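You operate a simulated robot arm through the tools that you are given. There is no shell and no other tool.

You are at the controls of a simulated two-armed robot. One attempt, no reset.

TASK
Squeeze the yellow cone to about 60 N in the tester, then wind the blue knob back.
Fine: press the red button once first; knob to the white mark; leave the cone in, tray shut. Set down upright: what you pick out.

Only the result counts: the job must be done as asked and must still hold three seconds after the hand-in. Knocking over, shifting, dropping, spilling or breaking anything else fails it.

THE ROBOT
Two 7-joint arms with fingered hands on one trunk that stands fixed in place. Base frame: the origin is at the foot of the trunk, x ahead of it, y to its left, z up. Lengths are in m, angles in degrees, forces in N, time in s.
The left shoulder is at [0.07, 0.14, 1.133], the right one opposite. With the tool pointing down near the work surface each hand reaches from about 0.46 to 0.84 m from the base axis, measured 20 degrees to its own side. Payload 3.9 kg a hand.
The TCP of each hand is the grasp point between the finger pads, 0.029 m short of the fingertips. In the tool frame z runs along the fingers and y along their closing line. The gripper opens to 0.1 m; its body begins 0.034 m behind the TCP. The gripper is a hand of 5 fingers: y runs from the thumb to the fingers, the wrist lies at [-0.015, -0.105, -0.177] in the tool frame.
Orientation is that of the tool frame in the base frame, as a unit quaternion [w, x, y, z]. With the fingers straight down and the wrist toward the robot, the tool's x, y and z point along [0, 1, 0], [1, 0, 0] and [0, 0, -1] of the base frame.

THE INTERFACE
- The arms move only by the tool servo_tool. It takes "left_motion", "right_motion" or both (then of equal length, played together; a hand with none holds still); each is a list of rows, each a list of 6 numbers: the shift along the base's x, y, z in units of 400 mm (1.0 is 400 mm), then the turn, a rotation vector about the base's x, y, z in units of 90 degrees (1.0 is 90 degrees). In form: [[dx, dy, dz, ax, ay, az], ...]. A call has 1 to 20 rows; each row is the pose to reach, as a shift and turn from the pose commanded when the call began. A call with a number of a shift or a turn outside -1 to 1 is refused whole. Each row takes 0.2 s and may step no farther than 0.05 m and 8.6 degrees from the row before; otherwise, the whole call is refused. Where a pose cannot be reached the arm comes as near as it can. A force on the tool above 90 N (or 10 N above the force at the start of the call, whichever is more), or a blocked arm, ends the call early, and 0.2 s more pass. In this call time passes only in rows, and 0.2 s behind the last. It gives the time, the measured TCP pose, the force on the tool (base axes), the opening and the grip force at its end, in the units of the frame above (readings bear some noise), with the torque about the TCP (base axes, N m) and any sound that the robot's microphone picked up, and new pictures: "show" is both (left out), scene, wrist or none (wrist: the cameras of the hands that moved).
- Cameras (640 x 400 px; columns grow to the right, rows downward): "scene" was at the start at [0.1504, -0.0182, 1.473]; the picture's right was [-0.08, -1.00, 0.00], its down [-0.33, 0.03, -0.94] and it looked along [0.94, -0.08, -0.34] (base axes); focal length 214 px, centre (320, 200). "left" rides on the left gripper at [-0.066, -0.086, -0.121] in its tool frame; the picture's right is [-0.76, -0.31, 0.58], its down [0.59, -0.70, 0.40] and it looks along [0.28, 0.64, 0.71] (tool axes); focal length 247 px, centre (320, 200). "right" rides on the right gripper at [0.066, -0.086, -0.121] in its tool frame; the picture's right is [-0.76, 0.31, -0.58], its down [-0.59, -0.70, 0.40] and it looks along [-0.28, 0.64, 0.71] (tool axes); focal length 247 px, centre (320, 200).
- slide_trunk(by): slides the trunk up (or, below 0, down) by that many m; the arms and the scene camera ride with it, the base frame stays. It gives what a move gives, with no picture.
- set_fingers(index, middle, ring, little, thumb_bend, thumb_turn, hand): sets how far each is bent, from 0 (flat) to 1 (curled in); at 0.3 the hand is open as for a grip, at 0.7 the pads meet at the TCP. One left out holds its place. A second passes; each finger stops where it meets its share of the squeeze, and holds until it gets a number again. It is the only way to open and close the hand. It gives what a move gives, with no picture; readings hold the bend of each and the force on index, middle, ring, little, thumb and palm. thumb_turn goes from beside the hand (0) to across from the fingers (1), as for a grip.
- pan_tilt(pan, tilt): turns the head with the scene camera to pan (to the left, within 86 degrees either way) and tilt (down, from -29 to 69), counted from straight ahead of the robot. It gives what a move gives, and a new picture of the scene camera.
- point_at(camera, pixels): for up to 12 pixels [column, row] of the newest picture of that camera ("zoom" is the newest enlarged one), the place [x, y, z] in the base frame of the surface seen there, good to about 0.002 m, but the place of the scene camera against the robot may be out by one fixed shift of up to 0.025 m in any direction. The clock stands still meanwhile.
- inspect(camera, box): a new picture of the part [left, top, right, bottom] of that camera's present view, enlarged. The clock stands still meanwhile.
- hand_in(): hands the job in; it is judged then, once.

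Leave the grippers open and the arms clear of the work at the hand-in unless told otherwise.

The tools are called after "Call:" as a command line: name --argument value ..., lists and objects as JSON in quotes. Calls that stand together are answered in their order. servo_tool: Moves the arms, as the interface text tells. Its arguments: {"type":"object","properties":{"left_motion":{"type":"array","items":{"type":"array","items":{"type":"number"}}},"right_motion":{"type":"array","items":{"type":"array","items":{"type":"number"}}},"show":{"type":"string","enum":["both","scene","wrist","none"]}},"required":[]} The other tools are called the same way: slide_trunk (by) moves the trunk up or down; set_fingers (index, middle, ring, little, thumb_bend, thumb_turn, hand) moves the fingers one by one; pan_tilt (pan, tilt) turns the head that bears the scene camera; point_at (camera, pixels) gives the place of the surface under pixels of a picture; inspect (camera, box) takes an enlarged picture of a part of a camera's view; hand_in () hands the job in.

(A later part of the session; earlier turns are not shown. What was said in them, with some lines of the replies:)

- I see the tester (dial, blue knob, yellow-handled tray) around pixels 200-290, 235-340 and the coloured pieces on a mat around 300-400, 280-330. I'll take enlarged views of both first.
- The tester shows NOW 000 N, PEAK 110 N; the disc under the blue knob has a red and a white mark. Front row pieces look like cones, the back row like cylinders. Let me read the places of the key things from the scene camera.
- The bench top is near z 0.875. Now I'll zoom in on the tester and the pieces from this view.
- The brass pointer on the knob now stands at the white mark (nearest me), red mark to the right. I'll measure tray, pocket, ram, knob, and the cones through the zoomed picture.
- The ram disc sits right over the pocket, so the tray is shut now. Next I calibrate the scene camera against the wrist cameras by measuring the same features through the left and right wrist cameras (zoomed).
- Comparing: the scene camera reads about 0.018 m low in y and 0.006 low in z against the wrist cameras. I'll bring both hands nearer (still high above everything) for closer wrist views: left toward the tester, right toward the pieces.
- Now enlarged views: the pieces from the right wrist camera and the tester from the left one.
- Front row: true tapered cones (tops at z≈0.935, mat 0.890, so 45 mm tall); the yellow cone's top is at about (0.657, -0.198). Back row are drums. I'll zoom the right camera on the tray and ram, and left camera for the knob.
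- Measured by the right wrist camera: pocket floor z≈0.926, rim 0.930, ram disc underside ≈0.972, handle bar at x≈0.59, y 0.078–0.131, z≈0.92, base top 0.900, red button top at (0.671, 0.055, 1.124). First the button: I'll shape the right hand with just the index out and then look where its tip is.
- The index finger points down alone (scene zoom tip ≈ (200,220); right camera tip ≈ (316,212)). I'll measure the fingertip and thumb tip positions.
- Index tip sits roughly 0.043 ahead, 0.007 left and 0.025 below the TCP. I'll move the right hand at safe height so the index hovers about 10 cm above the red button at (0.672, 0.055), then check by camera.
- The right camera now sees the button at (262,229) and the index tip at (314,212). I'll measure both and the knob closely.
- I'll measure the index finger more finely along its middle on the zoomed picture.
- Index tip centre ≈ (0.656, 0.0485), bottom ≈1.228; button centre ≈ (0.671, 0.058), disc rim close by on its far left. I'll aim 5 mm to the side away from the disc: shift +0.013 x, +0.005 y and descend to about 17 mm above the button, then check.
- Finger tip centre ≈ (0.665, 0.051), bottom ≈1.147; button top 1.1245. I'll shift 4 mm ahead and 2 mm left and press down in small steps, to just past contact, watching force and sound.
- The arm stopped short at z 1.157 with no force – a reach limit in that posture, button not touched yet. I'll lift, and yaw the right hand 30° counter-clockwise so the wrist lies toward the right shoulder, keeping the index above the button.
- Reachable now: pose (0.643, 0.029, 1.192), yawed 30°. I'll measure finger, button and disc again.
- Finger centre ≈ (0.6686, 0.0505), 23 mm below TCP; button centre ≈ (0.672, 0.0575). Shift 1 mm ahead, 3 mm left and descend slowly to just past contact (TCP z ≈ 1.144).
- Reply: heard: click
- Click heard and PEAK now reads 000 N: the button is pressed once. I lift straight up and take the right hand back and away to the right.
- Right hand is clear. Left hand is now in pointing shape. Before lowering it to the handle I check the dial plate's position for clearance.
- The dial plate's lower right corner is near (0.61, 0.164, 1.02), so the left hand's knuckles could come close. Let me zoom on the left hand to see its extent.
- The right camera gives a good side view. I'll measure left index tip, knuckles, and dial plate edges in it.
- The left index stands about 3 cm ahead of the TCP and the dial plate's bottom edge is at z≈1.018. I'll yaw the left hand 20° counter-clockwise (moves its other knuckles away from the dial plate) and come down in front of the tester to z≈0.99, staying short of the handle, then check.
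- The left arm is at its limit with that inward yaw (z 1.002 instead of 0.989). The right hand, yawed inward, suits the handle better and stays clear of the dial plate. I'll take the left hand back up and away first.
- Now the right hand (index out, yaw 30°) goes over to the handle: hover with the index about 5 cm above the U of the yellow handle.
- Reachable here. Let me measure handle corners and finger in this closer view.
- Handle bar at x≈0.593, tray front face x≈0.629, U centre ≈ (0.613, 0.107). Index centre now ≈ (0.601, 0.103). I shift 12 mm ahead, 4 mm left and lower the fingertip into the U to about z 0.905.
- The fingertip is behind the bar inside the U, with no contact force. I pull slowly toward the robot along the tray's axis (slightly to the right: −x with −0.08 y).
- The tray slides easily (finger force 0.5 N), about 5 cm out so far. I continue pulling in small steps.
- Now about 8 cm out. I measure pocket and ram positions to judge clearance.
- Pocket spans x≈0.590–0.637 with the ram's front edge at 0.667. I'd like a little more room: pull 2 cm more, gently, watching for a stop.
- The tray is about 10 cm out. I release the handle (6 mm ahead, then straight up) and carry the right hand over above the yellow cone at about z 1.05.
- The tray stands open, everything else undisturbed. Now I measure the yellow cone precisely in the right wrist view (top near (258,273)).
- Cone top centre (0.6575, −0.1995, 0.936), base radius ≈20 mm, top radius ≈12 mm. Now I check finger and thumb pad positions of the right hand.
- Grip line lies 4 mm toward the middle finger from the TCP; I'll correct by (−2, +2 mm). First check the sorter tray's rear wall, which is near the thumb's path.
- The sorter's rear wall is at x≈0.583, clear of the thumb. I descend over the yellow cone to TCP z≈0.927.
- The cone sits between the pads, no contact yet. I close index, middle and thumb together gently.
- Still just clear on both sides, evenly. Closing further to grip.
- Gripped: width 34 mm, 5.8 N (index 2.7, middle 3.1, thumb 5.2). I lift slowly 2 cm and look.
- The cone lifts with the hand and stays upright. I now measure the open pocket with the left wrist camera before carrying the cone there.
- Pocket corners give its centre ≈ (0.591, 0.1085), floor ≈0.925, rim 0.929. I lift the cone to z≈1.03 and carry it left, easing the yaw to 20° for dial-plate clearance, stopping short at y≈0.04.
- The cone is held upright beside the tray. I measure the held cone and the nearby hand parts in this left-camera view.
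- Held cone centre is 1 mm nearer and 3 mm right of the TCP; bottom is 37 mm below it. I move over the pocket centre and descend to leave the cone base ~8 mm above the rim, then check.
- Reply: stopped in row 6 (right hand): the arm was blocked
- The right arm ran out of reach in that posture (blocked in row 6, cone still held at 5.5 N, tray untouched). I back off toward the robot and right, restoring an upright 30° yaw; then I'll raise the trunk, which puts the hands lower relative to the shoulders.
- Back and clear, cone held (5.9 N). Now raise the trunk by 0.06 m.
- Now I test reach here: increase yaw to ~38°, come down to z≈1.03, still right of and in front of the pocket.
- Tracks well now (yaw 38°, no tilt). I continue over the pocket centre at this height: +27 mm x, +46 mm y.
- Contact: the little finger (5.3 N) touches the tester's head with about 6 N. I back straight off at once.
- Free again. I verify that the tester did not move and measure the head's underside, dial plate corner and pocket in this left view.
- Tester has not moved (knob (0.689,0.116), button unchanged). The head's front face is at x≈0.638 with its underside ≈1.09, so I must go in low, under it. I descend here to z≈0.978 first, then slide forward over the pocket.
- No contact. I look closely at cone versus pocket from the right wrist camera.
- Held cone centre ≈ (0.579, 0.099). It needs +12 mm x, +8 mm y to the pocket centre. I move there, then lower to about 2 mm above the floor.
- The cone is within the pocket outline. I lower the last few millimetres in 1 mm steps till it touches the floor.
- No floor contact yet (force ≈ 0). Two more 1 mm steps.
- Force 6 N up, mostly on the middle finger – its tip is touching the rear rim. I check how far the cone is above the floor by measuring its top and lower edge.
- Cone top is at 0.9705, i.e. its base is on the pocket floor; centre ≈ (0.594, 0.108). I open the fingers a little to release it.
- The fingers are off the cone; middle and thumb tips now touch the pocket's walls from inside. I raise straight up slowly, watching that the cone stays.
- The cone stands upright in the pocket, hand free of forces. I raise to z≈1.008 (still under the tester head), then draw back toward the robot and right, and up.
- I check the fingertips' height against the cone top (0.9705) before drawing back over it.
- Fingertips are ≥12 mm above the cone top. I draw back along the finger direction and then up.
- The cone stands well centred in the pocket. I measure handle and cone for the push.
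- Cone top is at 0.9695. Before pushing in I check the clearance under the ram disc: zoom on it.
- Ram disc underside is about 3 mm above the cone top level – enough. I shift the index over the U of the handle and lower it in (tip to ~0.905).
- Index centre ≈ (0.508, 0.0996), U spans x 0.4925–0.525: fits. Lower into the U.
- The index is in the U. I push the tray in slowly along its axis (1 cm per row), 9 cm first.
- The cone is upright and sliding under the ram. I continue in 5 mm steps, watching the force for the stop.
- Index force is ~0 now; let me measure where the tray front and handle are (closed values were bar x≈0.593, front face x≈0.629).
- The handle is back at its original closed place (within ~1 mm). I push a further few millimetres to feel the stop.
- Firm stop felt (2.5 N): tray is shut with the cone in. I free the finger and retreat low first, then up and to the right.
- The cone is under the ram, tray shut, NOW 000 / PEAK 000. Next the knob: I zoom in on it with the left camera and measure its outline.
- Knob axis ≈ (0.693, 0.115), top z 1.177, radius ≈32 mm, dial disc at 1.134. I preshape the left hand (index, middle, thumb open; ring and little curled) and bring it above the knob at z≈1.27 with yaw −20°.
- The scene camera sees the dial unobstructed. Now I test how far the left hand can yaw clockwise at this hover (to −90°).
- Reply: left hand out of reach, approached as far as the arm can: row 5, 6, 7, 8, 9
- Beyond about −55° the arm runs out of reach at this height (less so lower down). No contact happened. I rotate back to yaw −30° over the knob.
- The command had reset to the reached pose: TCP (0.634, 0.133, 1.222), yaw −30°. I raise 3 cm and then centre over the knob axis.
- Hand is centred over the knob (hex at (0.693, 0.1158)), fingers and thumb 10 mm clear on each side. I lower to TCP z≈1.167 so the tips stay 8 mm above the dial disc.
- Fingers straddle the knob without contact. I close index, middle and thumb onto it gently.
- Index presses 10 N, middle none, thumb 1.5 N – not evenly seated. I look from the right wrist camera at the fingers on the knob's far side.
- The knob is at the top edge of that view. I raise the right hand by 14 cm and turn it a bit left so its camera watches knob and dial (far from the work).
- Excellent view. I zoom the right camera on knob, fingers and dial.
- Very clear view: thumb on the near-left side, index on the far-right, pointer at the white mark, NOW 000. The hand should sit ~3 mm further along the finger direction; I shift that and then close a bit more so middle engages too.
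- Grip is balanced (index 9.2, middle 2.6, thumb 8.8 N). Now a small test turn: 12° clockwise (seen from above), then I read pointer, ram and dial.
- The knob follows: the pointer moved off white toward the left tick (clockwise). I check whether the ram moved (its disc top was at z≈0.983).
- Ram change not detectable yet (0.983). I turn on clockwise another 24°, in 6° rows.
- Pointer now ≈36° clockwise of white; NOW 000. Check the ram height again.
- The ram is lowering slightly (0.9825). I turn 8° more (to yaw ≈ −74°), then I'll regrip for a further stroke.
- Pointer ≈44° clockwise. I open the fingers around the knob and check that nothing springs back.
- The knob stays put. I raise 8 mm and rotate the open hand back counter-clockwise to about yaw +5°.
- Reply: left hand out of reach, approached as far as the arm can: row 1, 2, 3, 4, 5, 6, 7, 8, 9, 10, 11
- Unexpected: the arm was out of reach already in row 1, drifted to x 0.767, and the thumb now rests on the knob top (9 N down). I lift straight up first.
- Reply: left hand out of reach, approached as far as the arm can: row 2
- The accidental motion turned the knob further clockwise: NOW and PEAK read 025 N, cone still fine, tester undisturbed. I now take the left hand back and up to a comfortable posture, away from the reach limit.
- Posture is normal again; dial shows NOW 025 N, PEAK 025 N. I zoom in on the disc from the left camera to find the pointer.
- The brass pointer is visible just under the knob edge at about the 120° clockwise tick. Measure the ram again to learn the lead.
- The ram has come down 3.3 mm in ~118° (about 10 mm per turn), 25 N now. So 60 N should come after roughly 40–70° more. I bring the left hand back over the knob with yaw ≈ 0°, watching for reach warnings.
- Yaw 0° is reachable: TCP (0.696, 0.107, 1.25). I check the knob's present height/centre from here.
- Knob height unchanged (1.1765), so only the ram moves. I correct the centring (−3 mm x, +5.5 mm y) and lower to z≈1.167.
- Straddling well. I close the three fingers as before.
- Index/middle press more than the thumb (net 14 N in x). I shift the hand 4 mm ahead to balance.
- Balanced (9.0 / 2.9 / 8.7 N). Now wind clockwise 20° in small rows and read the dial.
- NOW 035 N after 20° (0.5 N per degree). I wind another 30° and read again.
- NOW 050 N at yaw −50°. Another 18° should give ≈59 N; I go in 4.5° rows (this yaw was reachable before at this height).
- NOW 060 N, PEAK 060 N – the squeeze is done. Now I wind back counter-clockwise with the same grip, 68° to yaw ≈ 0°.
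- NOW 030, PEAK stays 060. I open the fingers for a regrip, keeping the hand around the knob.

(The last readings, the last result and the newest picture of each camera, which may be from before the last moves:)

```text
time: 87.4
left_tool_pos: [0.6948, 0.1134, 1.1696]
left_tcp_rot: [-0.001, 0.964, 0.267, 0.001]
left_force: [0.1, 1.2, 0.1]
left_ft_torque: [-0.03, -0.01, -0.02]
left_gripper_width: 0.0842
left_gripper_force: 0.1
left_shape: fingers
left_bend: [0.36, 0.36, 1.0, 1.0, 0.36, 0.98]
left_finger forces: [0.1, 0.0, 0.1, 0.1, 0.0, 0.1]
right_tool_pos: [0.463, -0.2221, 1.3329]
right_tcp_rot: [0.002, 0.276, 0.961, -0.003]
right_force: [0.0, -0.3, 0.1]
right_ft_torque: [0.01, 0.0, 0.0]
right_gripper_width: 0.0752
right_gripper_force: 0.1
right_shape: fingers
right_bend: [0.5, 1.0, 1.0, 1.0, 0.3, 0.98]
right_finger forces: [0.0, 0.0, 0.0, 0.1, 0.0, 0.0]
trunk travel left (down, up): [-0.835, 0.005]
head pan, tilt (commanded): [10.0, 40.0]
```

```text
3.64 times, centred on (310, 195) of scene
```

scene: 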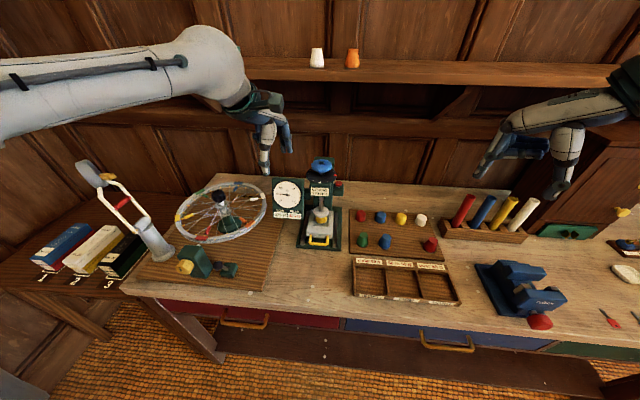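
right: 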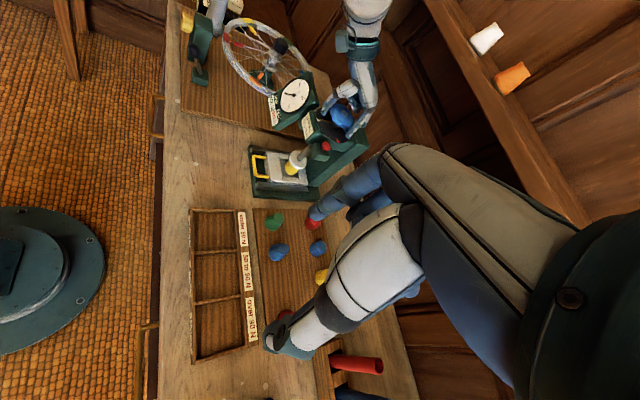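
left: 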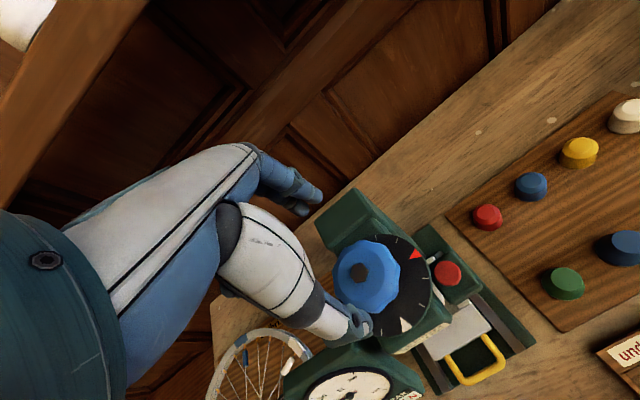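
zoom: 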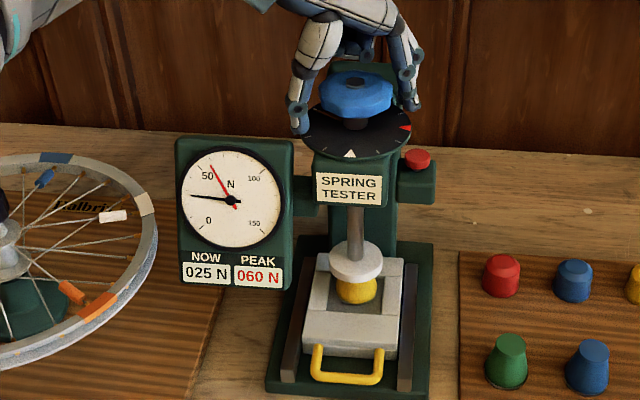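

Hand is at yaw −59° around the knob, no contact; NOW 025, PEAK 060. Close again.

Call:
set_fingers --hand "left" --index 0.52 --middle 0.56 --thumb_bend 0.56

```text
time: 88.4
left_tool_pos: [0.6922, 0.1114, 1.1699]
left_tcp_rot: [0.0, 0.964, 0.267, 0.0]
left_force: [1.7, -2.6, 1.4]
left_ft_torque: [0.0, 0.01, -0.01]
left_gripper_width: 0.0582
left_gripper_force: 9.5
left_shape: fingers
left_bend: [0.46, 0.54, 1.0, 1.0, 0.51, 1.0]
left_finger forces: [8.9, 2.4, 0.0, 0.0, 8.4, 0.0]
right_tool_pos: [0.4621, -0.2216, 1.3319]
right_tcp_rot: [0.002, 0.275, 0.961, -0.002]
right_force: [0.3, -0.2, 0.5]
right_ft_torque: [0.0, 0.01, 0.0]
right_gripper_width: 0.0748
right_gripper_force: 0.0
right_shape: fingers
right_bend: [0.5, 1.0, 1.0, 1.0, 0.3, 0.98]
right_finger forces: [0.1, 0.2, 0.1, 0.0, 0.0, 0.1]
trunk travel left (down, up): [-0.835, 0.005]
head pan, tilt (commanded): [10.0, 40.0]
```

Balanced grip (8.9 / 2.4 / 8.4 N). Wind counter-clockwise 60°.

Call:
servo_tool --left_motion '[[0, 0, 0, 0, 0, 0.06], [0, 0, 0, 0, 0, 0.135], [0, 0, 0, 0, 0, 0.21], [0, 0, 0, 0, 0, 0.285], [0, 0, 0, 0, 0, 0.36], [0, 0, 0, 0, 0, 0.435], [0, 0, 0, 0, 0, 0.51], [0, 0, 0, 0, 0, 0.585], [0, 0, 0, 0, 0, 0.655]]' --show "none"

Call:
inspect --camera "right" --box '[310, 80, 380, 140]'

Call:
inspect --camera "scene" --box '[260, 140, 360, 250]'

Call:
inspect --camera "left" --box '[260, 180, 460, 360]'

```text
time: 90.4
left_tool_pos: [0.6939, 0.1132, 1.1693]
left_tcp_rot: [0.0, 0.705, 0.709, 0.0]
left_force: [8.2, 0.9, 3.6]
left_ft_torque: [-0.02, 0.01, -0.03]
left_gripper_width: 0.0582
left_gripper_force: 10.8
left_shape: fingers
left_bend: [0.45, 0.53, 1.0, 1.0, 0.52, 1.0]
left_finger forces: [10.9, 3.4, 0.1, 0.0, 6.9, 0.0]
right_tool_pos: [0.4631, -0.2211, 1.3316]
right_tcp_rot: [0.001, 0.275, 0.962, -0.003]
right_force: [0.6, -0.2, -0.3]
right_ft_torque: [0.02, -0.01, -0.02]
right_gripper_width: 0.0749
right_gripper_force: 0.1
right_shape: fingers
right_bend: [0.5, 1.0, 1.0, 1.0, 0.3, 0.98]
right_finger forces: [0.0, 0.1, 0.0, 0.0, 0.1, 0.0]
trunk travel left (down, up): [-0.835, 0.005]
head pan, tilt (commanded): [10.0, 40.0]
```

```text
6.67 times, centred on (345, 110) of right
```

zoom: 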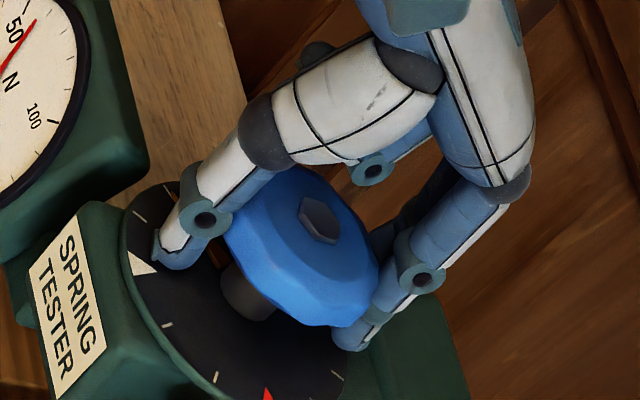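

```text
3.64 times, centred on (310, 195) of scene
```

zoom: 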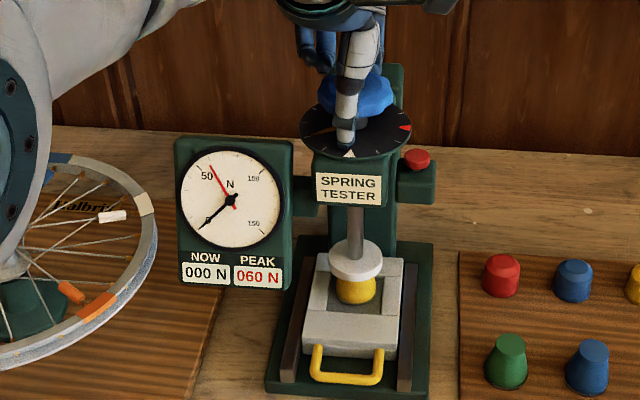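

```text
2.22 times, centred on (360, 270) of left
```

zoom: 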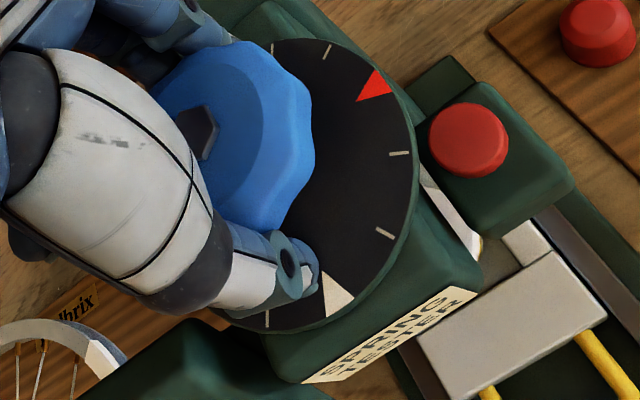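

NOW 000, PEAK 060. Regrip: open, rotate the open hand back clockwise to yaw −60°.

Call:
set_fingers --hand "left" --index 0.36 --middle 0.36 --thumb_bend 0.36

Call:
servo_tool --left_motion '[[0, 0, 0.01, 0, 0, 0], [0, 0, 0.01, 0, 0, -0.085], [0, 0, 0.01, 0, 0, -0.17], [0, 0, 0.01, 0, 0, -0.255], [0, 0, 0.01, 0, 0, -0.34], [0, 0, 0.01, 0, 0, -0.425], [0, 0, 0.01, 0, 0, -0.51], [0, 0, 0.01, 0, 0, -0.59], [0, 0, 0, 0, 0, -0.66]]' --show "none"

Call:
inspect --camera "right" --box '[310, 80, 380, 140]'

Call:
inspect --camera "scene" --box '[300, 150, 350, 190]'

```text
time: 91.4
left_tool_pos: [0.6921, 0.1126, 1.1687]
left_tcp_rot: [0.0, 0.707, 0.707, 0.0]
left_force: [-0.8, -1.6, 0.7]
left_ft_torque: [0.0, -0.01, -0.04]
left_gripper_width: 0.0837
left_gripper_force: 0.1
left_shape: fingers
left_bend: [0.36, 0.36, 1.0, 1.0, 0.36, 0.98]
left_finger forces: [0.0, 0.1, 0.1, 0.0, 0.0, 0.1]
right_tool_pos: [0.4619, -0.2207, 1.3334]
right_tcp_rot: [0.003, 0.275, 0.961, -0.002]
right_force: [-0.5, -0.9, -0.4]
right_ft_torque: [-0.01, -0.02, 0.0]
right_gripper_width: 0.075
right_gripper_force: 0.0
right_shape: fingers
right_bend: [0.5, 1.0, 1.0, 1.0, 0.3, 0.98]
right_finger forces: [0.0, 0.1, 0.0, 0.0, 0.1, 0.0]
trunk travel left (down, up): [-0.835, 0.005]
head pan, tilt (commanded): [10.0, 40.0]
```

```text
time: 93.4
left_tool_pos: [0.6935, 0.113, 1.1674]
left_tcp_rot: [0.0, 0.965, 0.263, 0.0]
left_force: [0.5, 0.3, -0.7]
left_ft_torque: [-0.04, 0.02, 0.0]
left_gripper_width: 0.0841
left_gripper_force: 0.0
left_shape: fingers
left_bend: [0.36, 0.36, 1.0, 1.0, 0.36, 0.98]
left_finger forces: [0.0, 0.0, 0.1, 0.1, 0.0, 0.0]
right_tool_pos: [0.4628, -0.2204, 1.3327]
right_tcp_rot: [0.002, 0.275, 0.961, -0.003]
right_force: [-0.1, 0.2, 0.4]
right_ft_torque: [0.01, 0.02, 0.03]
right_gripper_width: 0.075
right_gripper_force: 0.0
right_shape: fingers
right_bend: [0.5, 1.0, 1.0, 1.0, 0.3, 0.98]
right_finger forces: [0.0, 0.0, 0.1, 0.0, 0.0, 0.0]
trunk travel left (down, up): [-0.835, 0.005]
head pan, tilt (commanded): [10.0, 40.0]
```

```text
6.67 times, centred on (345, 110) of right
```

zoom: 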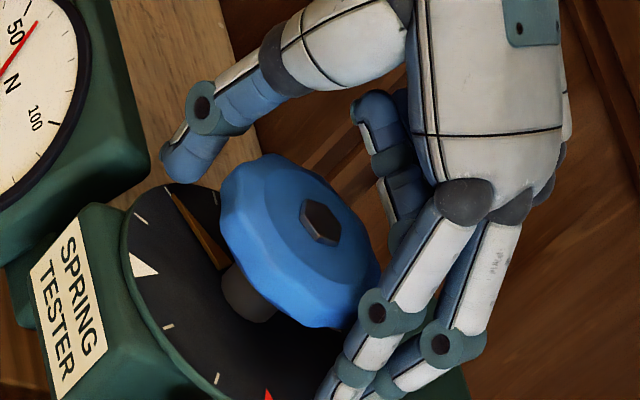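

```text
10.00 times, centred on (325, 170) of scene
```

zoom: 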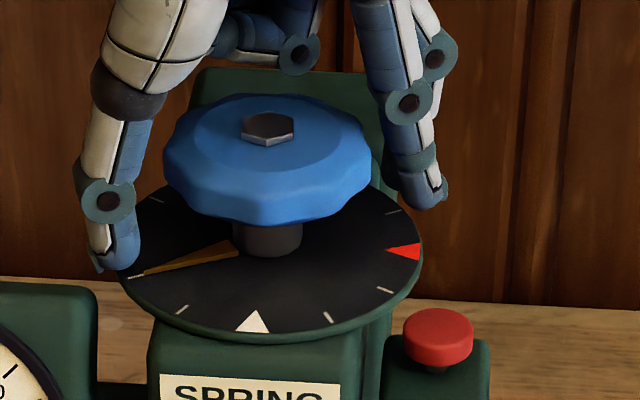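

Pointer sits at the 60° tick clockwise of white (scene zoom: pointer tip (135,273), white (252,322)). I grip again and wind counter-clockwise 45° first.

Call:
set_fingers --hand "left" --index 0.52 --middle 0.56 --thumb_bend 0.56

Call:
servo_tool --left_motion '[[0, 0, 0, 0, 0, 0.07], [0, 0, 0, 0, 0, 0.145], [0, 0, 0, 0, 0, 0.22], [0, 0, 0, 0, 0, 0.295], [0, 0, 0, 0, 0, 0.37], [0, 0, 0, 0, 0, 0.44], [0, 0, 0, 0, 0, 0.5]]' --show "none"

Call:
inspect --camera "right" --box '[310, 80, 380, 140]'

Call:
inspect --camera "scene" --box '[300, 150, 350, 190]'

```text
time: 94.4
left_tool_pos: [0.6932, 0.1112, 1.169]
left_tcp_rot: [0.0, 0.965, 0.264, 0.001]
left_force: [0.6, -3.4, 0.1]
left_ft_torque: [0.03, -0.01, 0.01]
left_gripper_width: 0.058
left_gripper_force: 10.0
left_shape: fingers
left_bend: [0.46, 0.53, 1.0, 1.0, 0.51, 1.0]
left_finger forces: [9.1, 2.6, 0.0, 0.1, 8.4, 0.0]
right_tool_pos: [0.4629, -0.2222, 1.3322]
right_tcp_rot: [0.002, 0.276, 0.961, -0.003]
right_force: [0.5, -0.1, 0.2]
right_ft_torque: [0.01, 0.03, 0.02]
right_gripper_width: 0.0744
right_gripper_force: 0.1
right_shape: fingers
right_bend: [0.5, 1.0, 1.0, 1.0, 0.3, 0.98]
right_finger forces: [0.0, 0.1, 0.1, 0.0, 0.0, 0.0]
trunk travel left (down, up): [-0.835, 0.005]
head pan, tilt (commanded): [10.0, 40.0]
```

```text
time: 96.0
left_tool_pos: [0.6938, 0.1122, 1.168]
left_tcp_rot: [-0.001, 0.789, 0.614, 0.0]
left_force: [4.7, -1.7, 0.0]
left_ft_torque: [-0.01, 0.04, 0.0]
left_gripper_width: 0.0584
left_gripper_force: 9.9
left_shape: fingers
left_bend: [0.46, 0.53, 1.0, 1.0, 0.51, 1.0]
left_finger forces: [9.6, 2.9, 0.1, 0.1, 8.0, 0.0]
right_tool_pos: [0.4617, -0.2223, 1.3311]
right_tcp_rot: [0.002, 0.275, 0.961, -0.001]
right_force: [-0.2, 0.0, 0.2]
right_ft_torque: [0.05, -0.04, 0.03]
right_gripper_width: 0.0744
right_gripper_force: 0.1
right_shape: fingers
right_bend: [0.5, 1.0, 1.0, 1.0, 0.3, 0.98]
right_finger forces: [0.0, 0.0, 0.0, 0.0, 0.0, 0.1]
trunk travel left (down, up): [-0.835, 0.005]
head pan, tilt (commanded): [10.0, 40.0]
```

```text
6.67 times, centred on (345, 110) of right
```

zoom: 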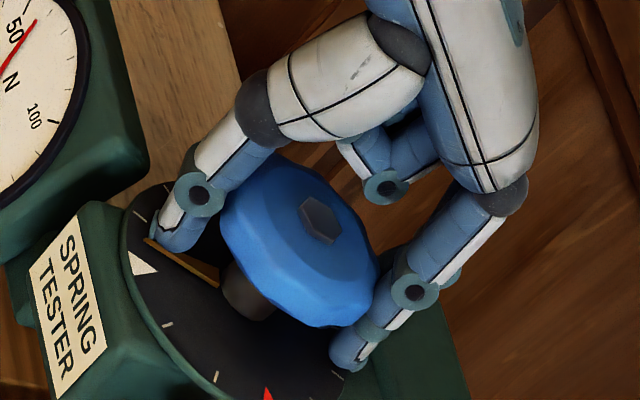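

```text
10.00 times, centred on (325, 170) of scene
```

zoom: 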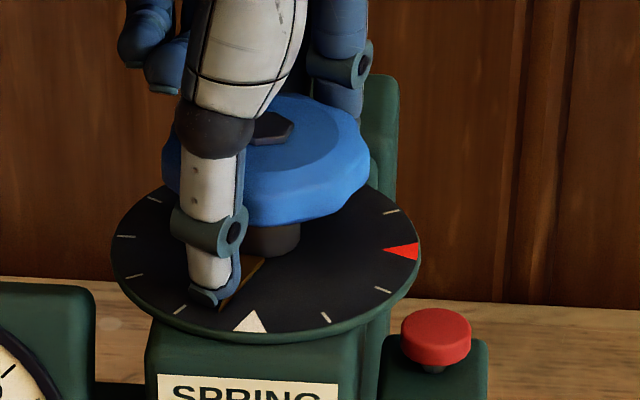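

Pointer is now ≈14–15° short of white. I wind another 13° counter-clockwise.

Call:
servo_tool --left_motion '[[0, 0, 0, 0, 0, 0.05], [0, 0, 0, 0, 0, 0.1], [0, 0, 0, 0, 0, 0.145]]' --show "none"

Call:
inspect --camera "right" --box '[310, 80, 380, 140]'

Call:
inspect --camera "scene" --box '[300, 150, 350, 190]'

```text
time: 96.8
left_tool_pos: [0.6933, 0.1137, 1.1685]
left_tcp_rot: [-0.001, 0.715, 0.699, 0.0]
left_force: [4.2, -1.2, 0.8]
left_ft_torque: [-0.02, 0.01, 0.0]
left_gripper_width: 0.0583
left_gripper_force: 10.4
left_shape: fingers
left_bend: [0.46, 0.53, 1.0, 1.0, 0.51, 1.0]
left_finger forces: [10.0, 3.0, 0.1, 0.1, 7.9, 0.1]
right_tool_pos: [0.4632, -0.2222, 1.333]
right_tcp_rot: [0.001, 0.277, 0.961, -0.003]
right_force: [0.1, -1.0, 0.0]
right_ft_torque: [0.02, 0.01, 0.01]
right_gripper_width: 0.0748
right_gripper_force: 0.1
right_shape: fingers
right_bend: [0.5, 1.0, 1.0, 1.0, 0.3, 0.98]
right_finger forces: [0.0, 0.1, 0.0, 0.0, 0.0, 0.0]
trunk travel left (down, up): [-0.835, 0.005]
head pan, tilt (commanded): [10.0, 40.0]
```

```text
6.67 times, centred on (345, 110) of right
```

zoom: 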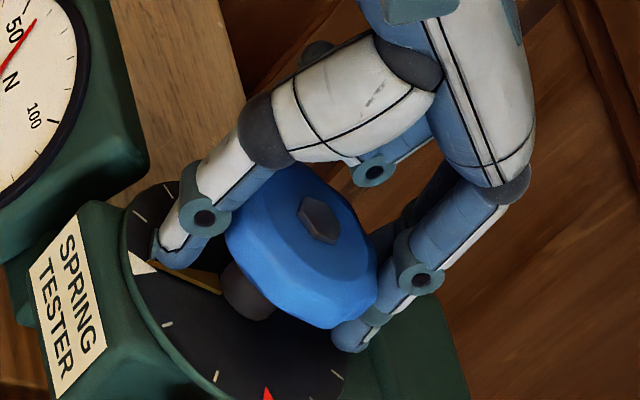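

```text
10.00 times, centred on (325, 170) of scene
```

zoom: 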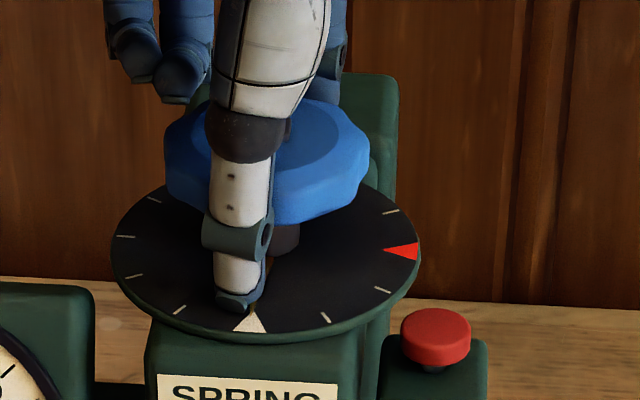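

The pointer tip is right by the white mark, partly hidden by the thumb. I release and lift the left hand clear to see it properly.

Call:
set_fingers --hand "left" --index 0.36 --middle 0.36 --thumb_bend 0.36

Call:
servo_tool --left_motion '[[0, 0, 0.05, 0, 0, -0.03], [0, 0, 0.13, 0, 0, -0.06], [-0.06, 0.03, 0.2, 0, 0, -0.1], [-0.16, 0.07, 0.24, 0, 0, -0.14], [-0.26, 0.11, 0.26, 0, 0, -0.18]]' --show "none"

Call:
inspect --camera "right" --box '[310, 80, 380, 140]'

Call:
inspect --camera "scene" --box '[300, 150, 350, 190]'

Call:
inspect --camera "scene" --box '[260, 140, 360, 250]'

```text
time: 97.8
left_tool_pos: [0.6937, 0.1139, 1.169]
left_tcp_rot: [0.0, 0.715, 0.699, 0.001]
left_force: [0.2, -1.0, 0.8]
left_ft_torque: [0.01, 0.0, 0.01]
left_gripper_width: 0.0836
left_gripper_force: 0.1
left_shape: fingers
left_bend: [0.36, 0.36, 1.0, 1.0, 0.36, 0.98]
left_finger forces: [0.0, 0.0, 0.0, 0.0, 0.0, 0.1]
right_tool_pos: [0.4622, -0.2216, 1.3335]
right_tcp_rot: [0.002, 0.276, 0.961, -0.002]
right_force: [0.4, -0.4, 0.1]
right_ft_torque: [0.02, 0.02, 0.02]
right_gripper_width: 0.0747
right_gripper_force: 0.0
right_shape: fingers
right_bend: [0.5, 1.0, 1.0, 1.0, 0.3, 0.98]
right_finger forces: [0.0, 0.0, 0.1, 0.0, 0.0, 0.1]
trunk travel left (down, up): [-0.835, 0.005]
head pan, tilt (commanded): [10.0, 40.0]
```

```text
time: 99.0
left_tool_pos: [0.5899, 0.1587, 1.2738]
left_tcp_rot: [0.001, 0.808, 0.59, 0.0]
left_force: [-0.4, -0.5, 0.1]
left_ft_torque: [0.0, -0.04, 0.02]
left_gripper_width: 0.0841
left_gripper_force: 0.0
left_shape: fingers
left_bend: [0.36, 0.36, 1.0, 1.0, 0.36, 0.98]
left_finger forces: [0.1, 0.0, 0.0, 0.0, 0.1, 0.0]
right_tool_pos: [0.4594, -0.2201, 1.3338]
right_tcp_rot: [0.003, 0.276, 0.961, -0.002]
right_force: [-0.1, -0.2, 0.0]
right_ft_torque: [0.01, -0.06, 0.02]
right_gripper_width: 0.0747
right_gripper_force: 0.0
right_shape: fingers
right_bend: [0.5, 1.0, 1.0, 1.0, 0.3, 0.98]
right_finger forces: [0.1, 0.0, 0.1, 0.0, 0.0, 0.0]
trunk travel left (down, up): [-0.835, 0.005]
head pan, tilt (commanded): [10.0, 40.0]
```

```text
6.67 times, centred on (345, 110) of right
```

zoom: 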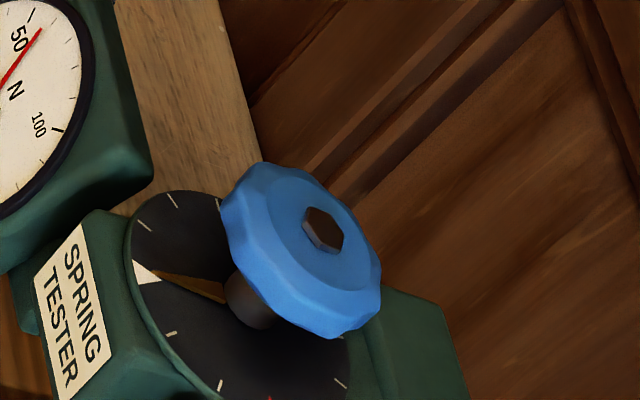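

```text
10.00 times, centred on (325, 170) of scene
```

zoom: 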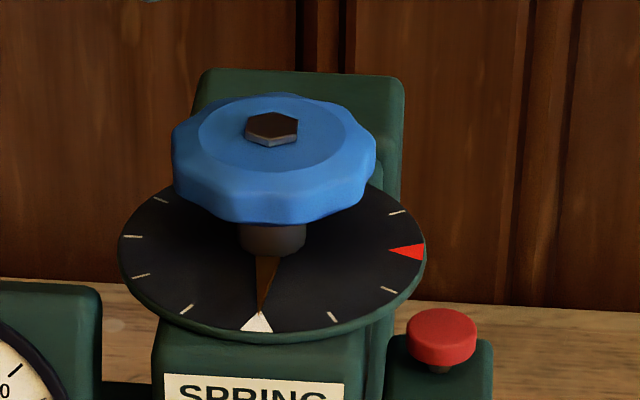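

```text
3.64 times, centred on (310, 195) of scene
```

zoom: 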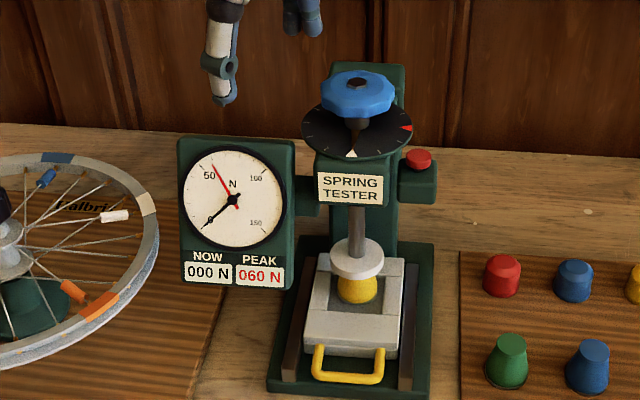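

Pointer stands at the white mark; NOW 000, PEAK 060. I zoom closer to judge the alignment to within a degree or two.

Call:
inspect --camera "scene" --box '[317, 172, 335, 186]'

Call:
inspect --camera "right" --box '[322, 102, 350, 132]'

Call:
inspect --camera "left" --box '[330, 150, 480, 290]'

```text
16.00 times, centred on (326, 179) of scene
```

zoom: 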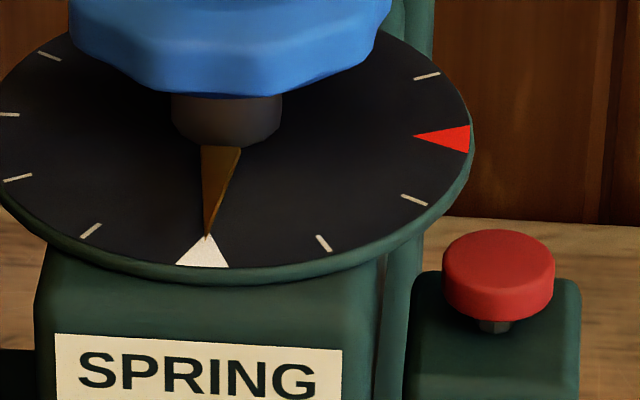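

```text
13.33 times, centred on (336, 117) of right
```

zoom: 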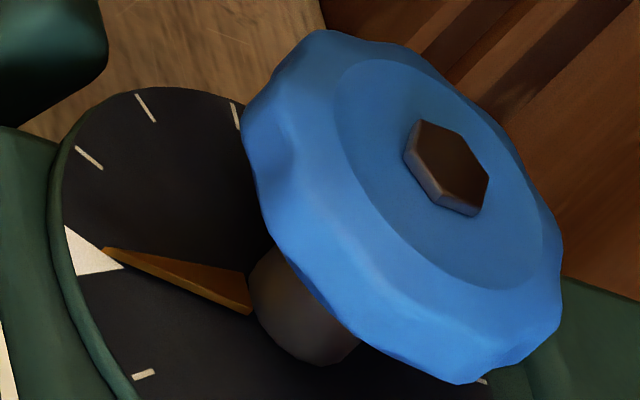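

```text
2.86 times, centred on (405, 220) of left
```

zoom: 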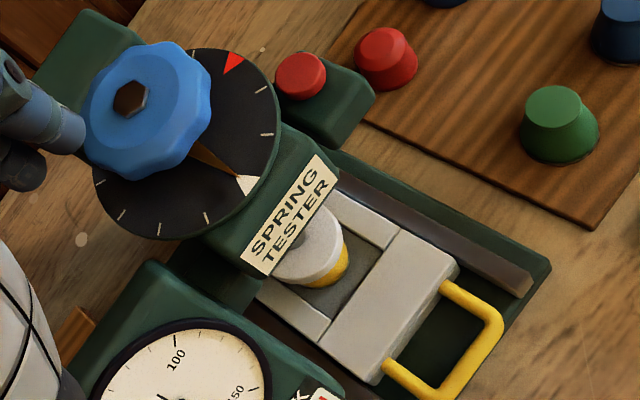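

Call:
inspect --camera "left" --box '[355, 160, 425, 230]'

```text
5.71 times, centred on (390, 195) of left
```

zoom: 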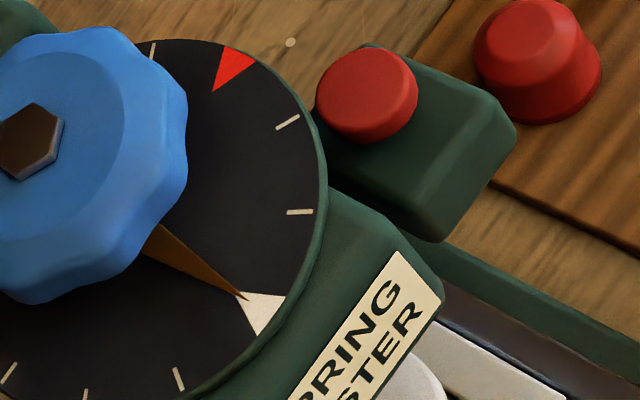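

The pointer tip meets the white mark's apex exactly. Now I verify tray and cone once more.

Call:
inspect --camera "left" --box '[400, 190, 520, 290]'

```text
4.00 times, centred on (460, 240) of left
```

zoom: 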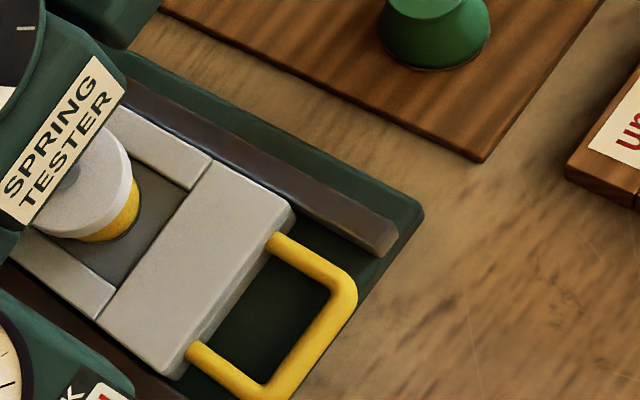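

Call:
point_at --camera "zoom" --pixels '[[340, 290], [280, 385], [275, 240], [195, 350], [285, 225], [185, 365], [125, 215], [150, 270], [110, 150], [385, 240]]'

```text
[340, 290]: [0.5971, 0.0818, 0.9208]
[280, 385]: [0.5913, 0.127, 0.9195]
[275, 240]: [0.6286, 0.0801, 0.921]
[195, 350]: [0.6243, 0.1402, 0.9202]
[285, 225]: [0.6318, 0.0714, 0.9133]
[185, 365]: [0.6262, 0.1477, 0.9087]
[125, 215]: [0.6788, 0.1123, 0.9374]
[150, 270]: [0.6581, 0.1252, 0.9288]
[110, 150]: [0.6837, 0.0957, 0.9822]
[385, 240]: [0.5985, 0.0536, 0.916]
```

Tray front and handle are exactly at their original shut positions, cone under the ram. I retreat the left arm to its clear place and open both hands.

Call:
servo_tool --left_motion '[[-0.08, 0.045, 0.05, 0, 0, 0], [-0.17, 0.095, 0.09, 0, 0, 0], [-0.27, 0.15, 0.13, 0, 0, 0], [-0.37, 0.21, 0.17, 0, 0, 0], [-0.47, 0.27, 0.21, 0, 0, 0]]' --show "none"

Call:
set_fingers --hand "left" --index 0.3 --middle 0.3 --ring 0.3 --little 0.3 --thumb_bend 0.3

Call:
set_fingers --hand "right" --index 0.3 --middle 0.3 --ring 0.3 --little 0.3 --thumb_bend 0.3

Call:
pan_tilt --pan 5 --tilt 38

Call:
inspect --camera "scene" --box '[240, 140, 460, 300]'

```text
time: 100.2
left_tool_pos: [0.3959, 0.264, 1.3583]
left_tcp_rot: [0.0, 0.807, 0.591, 0.001]
left_force: [-1.0, 0.3, -0.1]
left_ft_torque: [-0.02, 0.0, 0.0]
left_gripper_width: 0.0843
left_gripper_force: 0.1
left_shape: fingers
left_bend: [0.36, 0.36, 1.0, 1.0, 0.36, 0.98]
left_finger forces: [0.0, 0.0, 0.0, 0.0, 0.0, 0.0]
right_tool_pos: [0.4608, -0.22, 1.3329]
right_tcp_rot: [0.002, 0.276, 0.961, -0.004]
right_force: [-0.1, 1.0, 0.3]
right_ft_torque: [-0.01, -0.02, 0.03]
right_gripper_width: 0.0745
right_gripper_force: 0.1
right_shape: fingers
right_bend: [0.5, 1.0, 1.0, 1.0, 0.3, 0.98]
right_finger forces: [0.1, 0.0, 0.1, 0.1, 0.1, 0.1]
trunk travel left (down, up): [-0.835, 0.005]
head pan, tilt (commanded): [10.0, 40.0]
```

```text
time: 101.2
left_tool_pos: [0.3978, 0.2628, 1.3585]
left_tcp_rot: [0.001, 0.807, 0.591, 0.001]
left_force: [0.5, 1.1, 0.7]
left_ft_torque: [-0.02, 0.02, -0.01]
left_gripper_width: 0.0984
left_gripper_force: 0.1
left_shape: fingers
left_bend: [0.3, 0.3, 0.3, 0.3, 0.3, 0.98]
left_finger forces: [0.0, 0.1, 0.1, 0.0, 0.1, 0.0]
right_tool_pos: [0.4618, -0.2204, 1.3323]
right_tcp_rot: [0.002, 0.275, 0.962, -0.002]
right_force: [-0.8, 0.6, 0.8]
right_ft_torque: [0.0, 0.02, -0.02]
right_gripper_width: 0.0744
right_gripper_force: 0.0
right_shape: fingers
right_bend: [0.5, 1.0, 1.0, 1.0, 0.3, 0.98]
right_finger forces: [0.1, 0.1, 0.1, 0.0, 0.1, 0.0]
trunk travel left (down, up): [-0.835, 0.005]
head pan, tilt (commanded): [10.0, 40.0]
```

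```text
time: 102.2
left_tool_pos: [0.398, 0.2614, 1.3576]
left_tcp_rot: [0.001, 0.807, 0.591, 0.0]
left_force: [-0.5, -1.2, -0.4]
left_ft_torque: [-0.01, 0.0, 0.01]
left_gripper_width: 0.0984
left_gripper_force: 0.1
left_shape: fingers
left_bend: [0.3, 0.3, 0.3, 0.3, 0.3, 0.98]
left_finger forces: [0.0, 0.0, 0.0, 0.1, 0.0, 0.0]
right_tool_pos: [0.4622, -0.2223, 1.3324]
right_tcp_rot: [0.003, 0.276, 0.961, -0.003]
right_force: [-0.3, -0.5, 0.1]
right_ft_torque: [0.04, 0.02, -0.01]
right_gripper_width: 0.0983
right_gripper_force: 0.1
right_shape: fingers
right_bend: [0.3, 0.3, 0.3, 0.3, 0.3, 0.98]
right_finger forces: [0.0, 0.0, 0.1, 0.0, 0.0, 0.0]
trunk travel left (down, up): [-0.835, 0.005]
head pan, tilt (commanded): [10.0, 40.0]
```

```text
time: 102.9
left_tool_pos: [0.3973, 0.2622, 1.358]
left_tcp_rot: [0.0, 0.807, 0.591, -0.001]
left_force: [-0.2, 0.2, -0.6]
left_ft_torque: [-0.01, 0.0, -0.06]
left_gripper_width: 0.0982
left_gripper_force: 0.1
left_shape: fingers
left_bend: [0.3, 0.3, 0.3, 0.3, 0.3, 0.98]
left_finger forces: [0.1, 0.1, 0.1, 0.0, 0.0, 0.1]
right_tool_pos: [0.4616, -0.2209, 1.3327]
right_tcp_rot: [0.002, 0.276, 0.961, -0.002]
right_force: [0.0, -0.1, 0.2]
right_ft_torque: [0.0, 0.06, 0.03]
right_gripper_width: 0.0984
right_gripper_force: 0.1
right_shape: fingers
right_bend: [0.3, 0.3, 0.3, 0.3, 0.3, 0.98]
right_finger forces: [0.0, 0.0, 0.1, 0.0, 0.0, 0.0]
trunk travel left (down, up): [-0.835, 0.005]
head pan, tilt (commanded): [5.0, 38.0]
```

scene: 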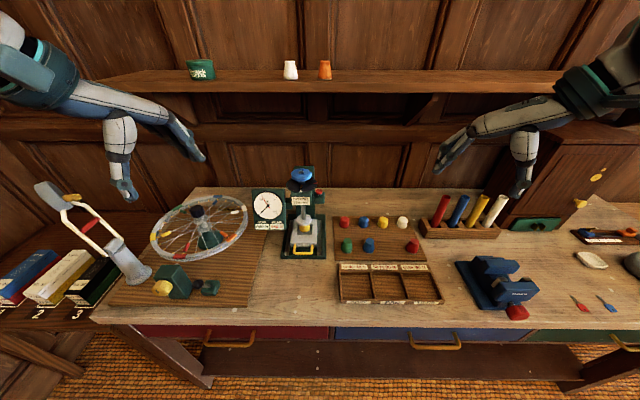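

```text
2.50 times, centred on (350, 220) of scene
```

zoom: 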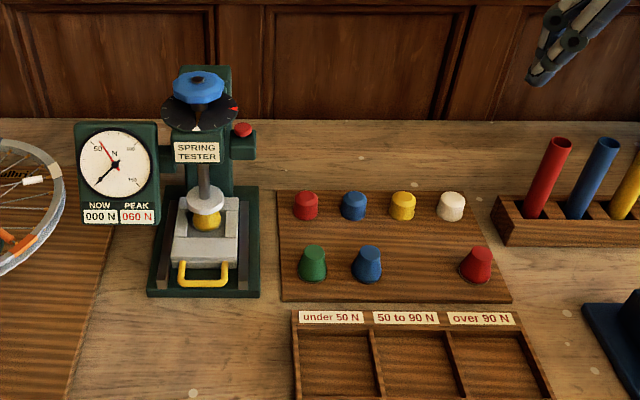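

Everything stands as it should: PEAK 060 N, NOW 000, cone in the shut tray, other pieces untouched. One last close look at the pointer and cone before handing in.

Call:
inspect --camera "scene" --box '[280, 165, 330, 200]'

Call:
inspect --camera "scene" --box '[275, 200, 335, 265]'

```text
11.43 times, centred on (305, 182) of scene
```

zoom: 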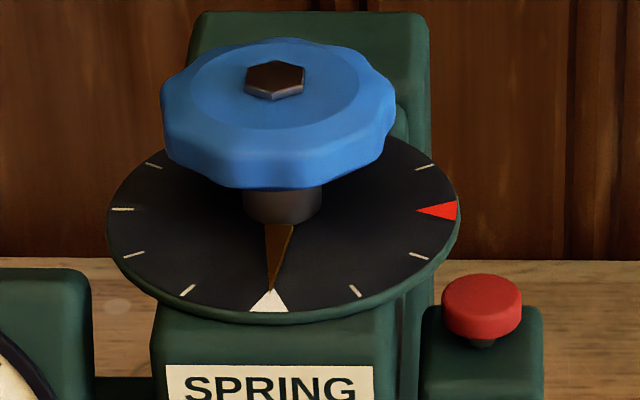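

```text
6.15 times, centred on (305, 232) of scene
```

zoom: 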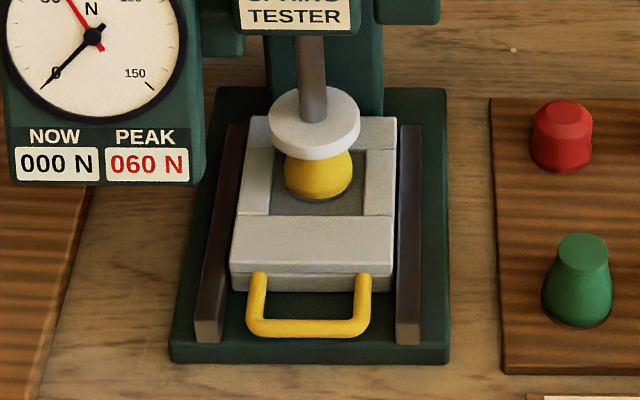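

The pointer is on the white mark, and PEAK reads 060 N with NOW at 000. The cone stands upright in the shut tray, and both hands are open and clear of the work. I'm handing the job in.

Call:
hand_in

```text
The job is handed in.
```

I squeezed the yellow cone to 60 N in the tester and wound the blue knob back to the white mark; the job is handed in.

- **Button:** I pressed the red button once before anything else, and it cleared the old 110 N peak to zero.
- **Squeeze:** The tester shows PEAK 060 N and NOW 000 N. Its readout seems to step in 5 N increments, so the true peak could be a couple of newtons either side.
- **Knob:** In the close-up views the pointer lines up with the white mark, to within about a degree.
- **Cone and tray:** The cone stands upright in the tray, and the tray is shut in its original position.

Two things did not go cleanly:

- **Touch on the tester:** While I was placing the cone, a finger pushed on the tester head with about 6 N. I backed off, and measurements before and after show the tester did not move.
- **Arm drift:** While I was winding, the left arm hit its reach limit and turned the knob further than intended, to about 25 N. Because that was below 60 N, it did not affect the peak.

In the last pictures the other pieces on the bench are still in place. Both hands are open and clear of the work.
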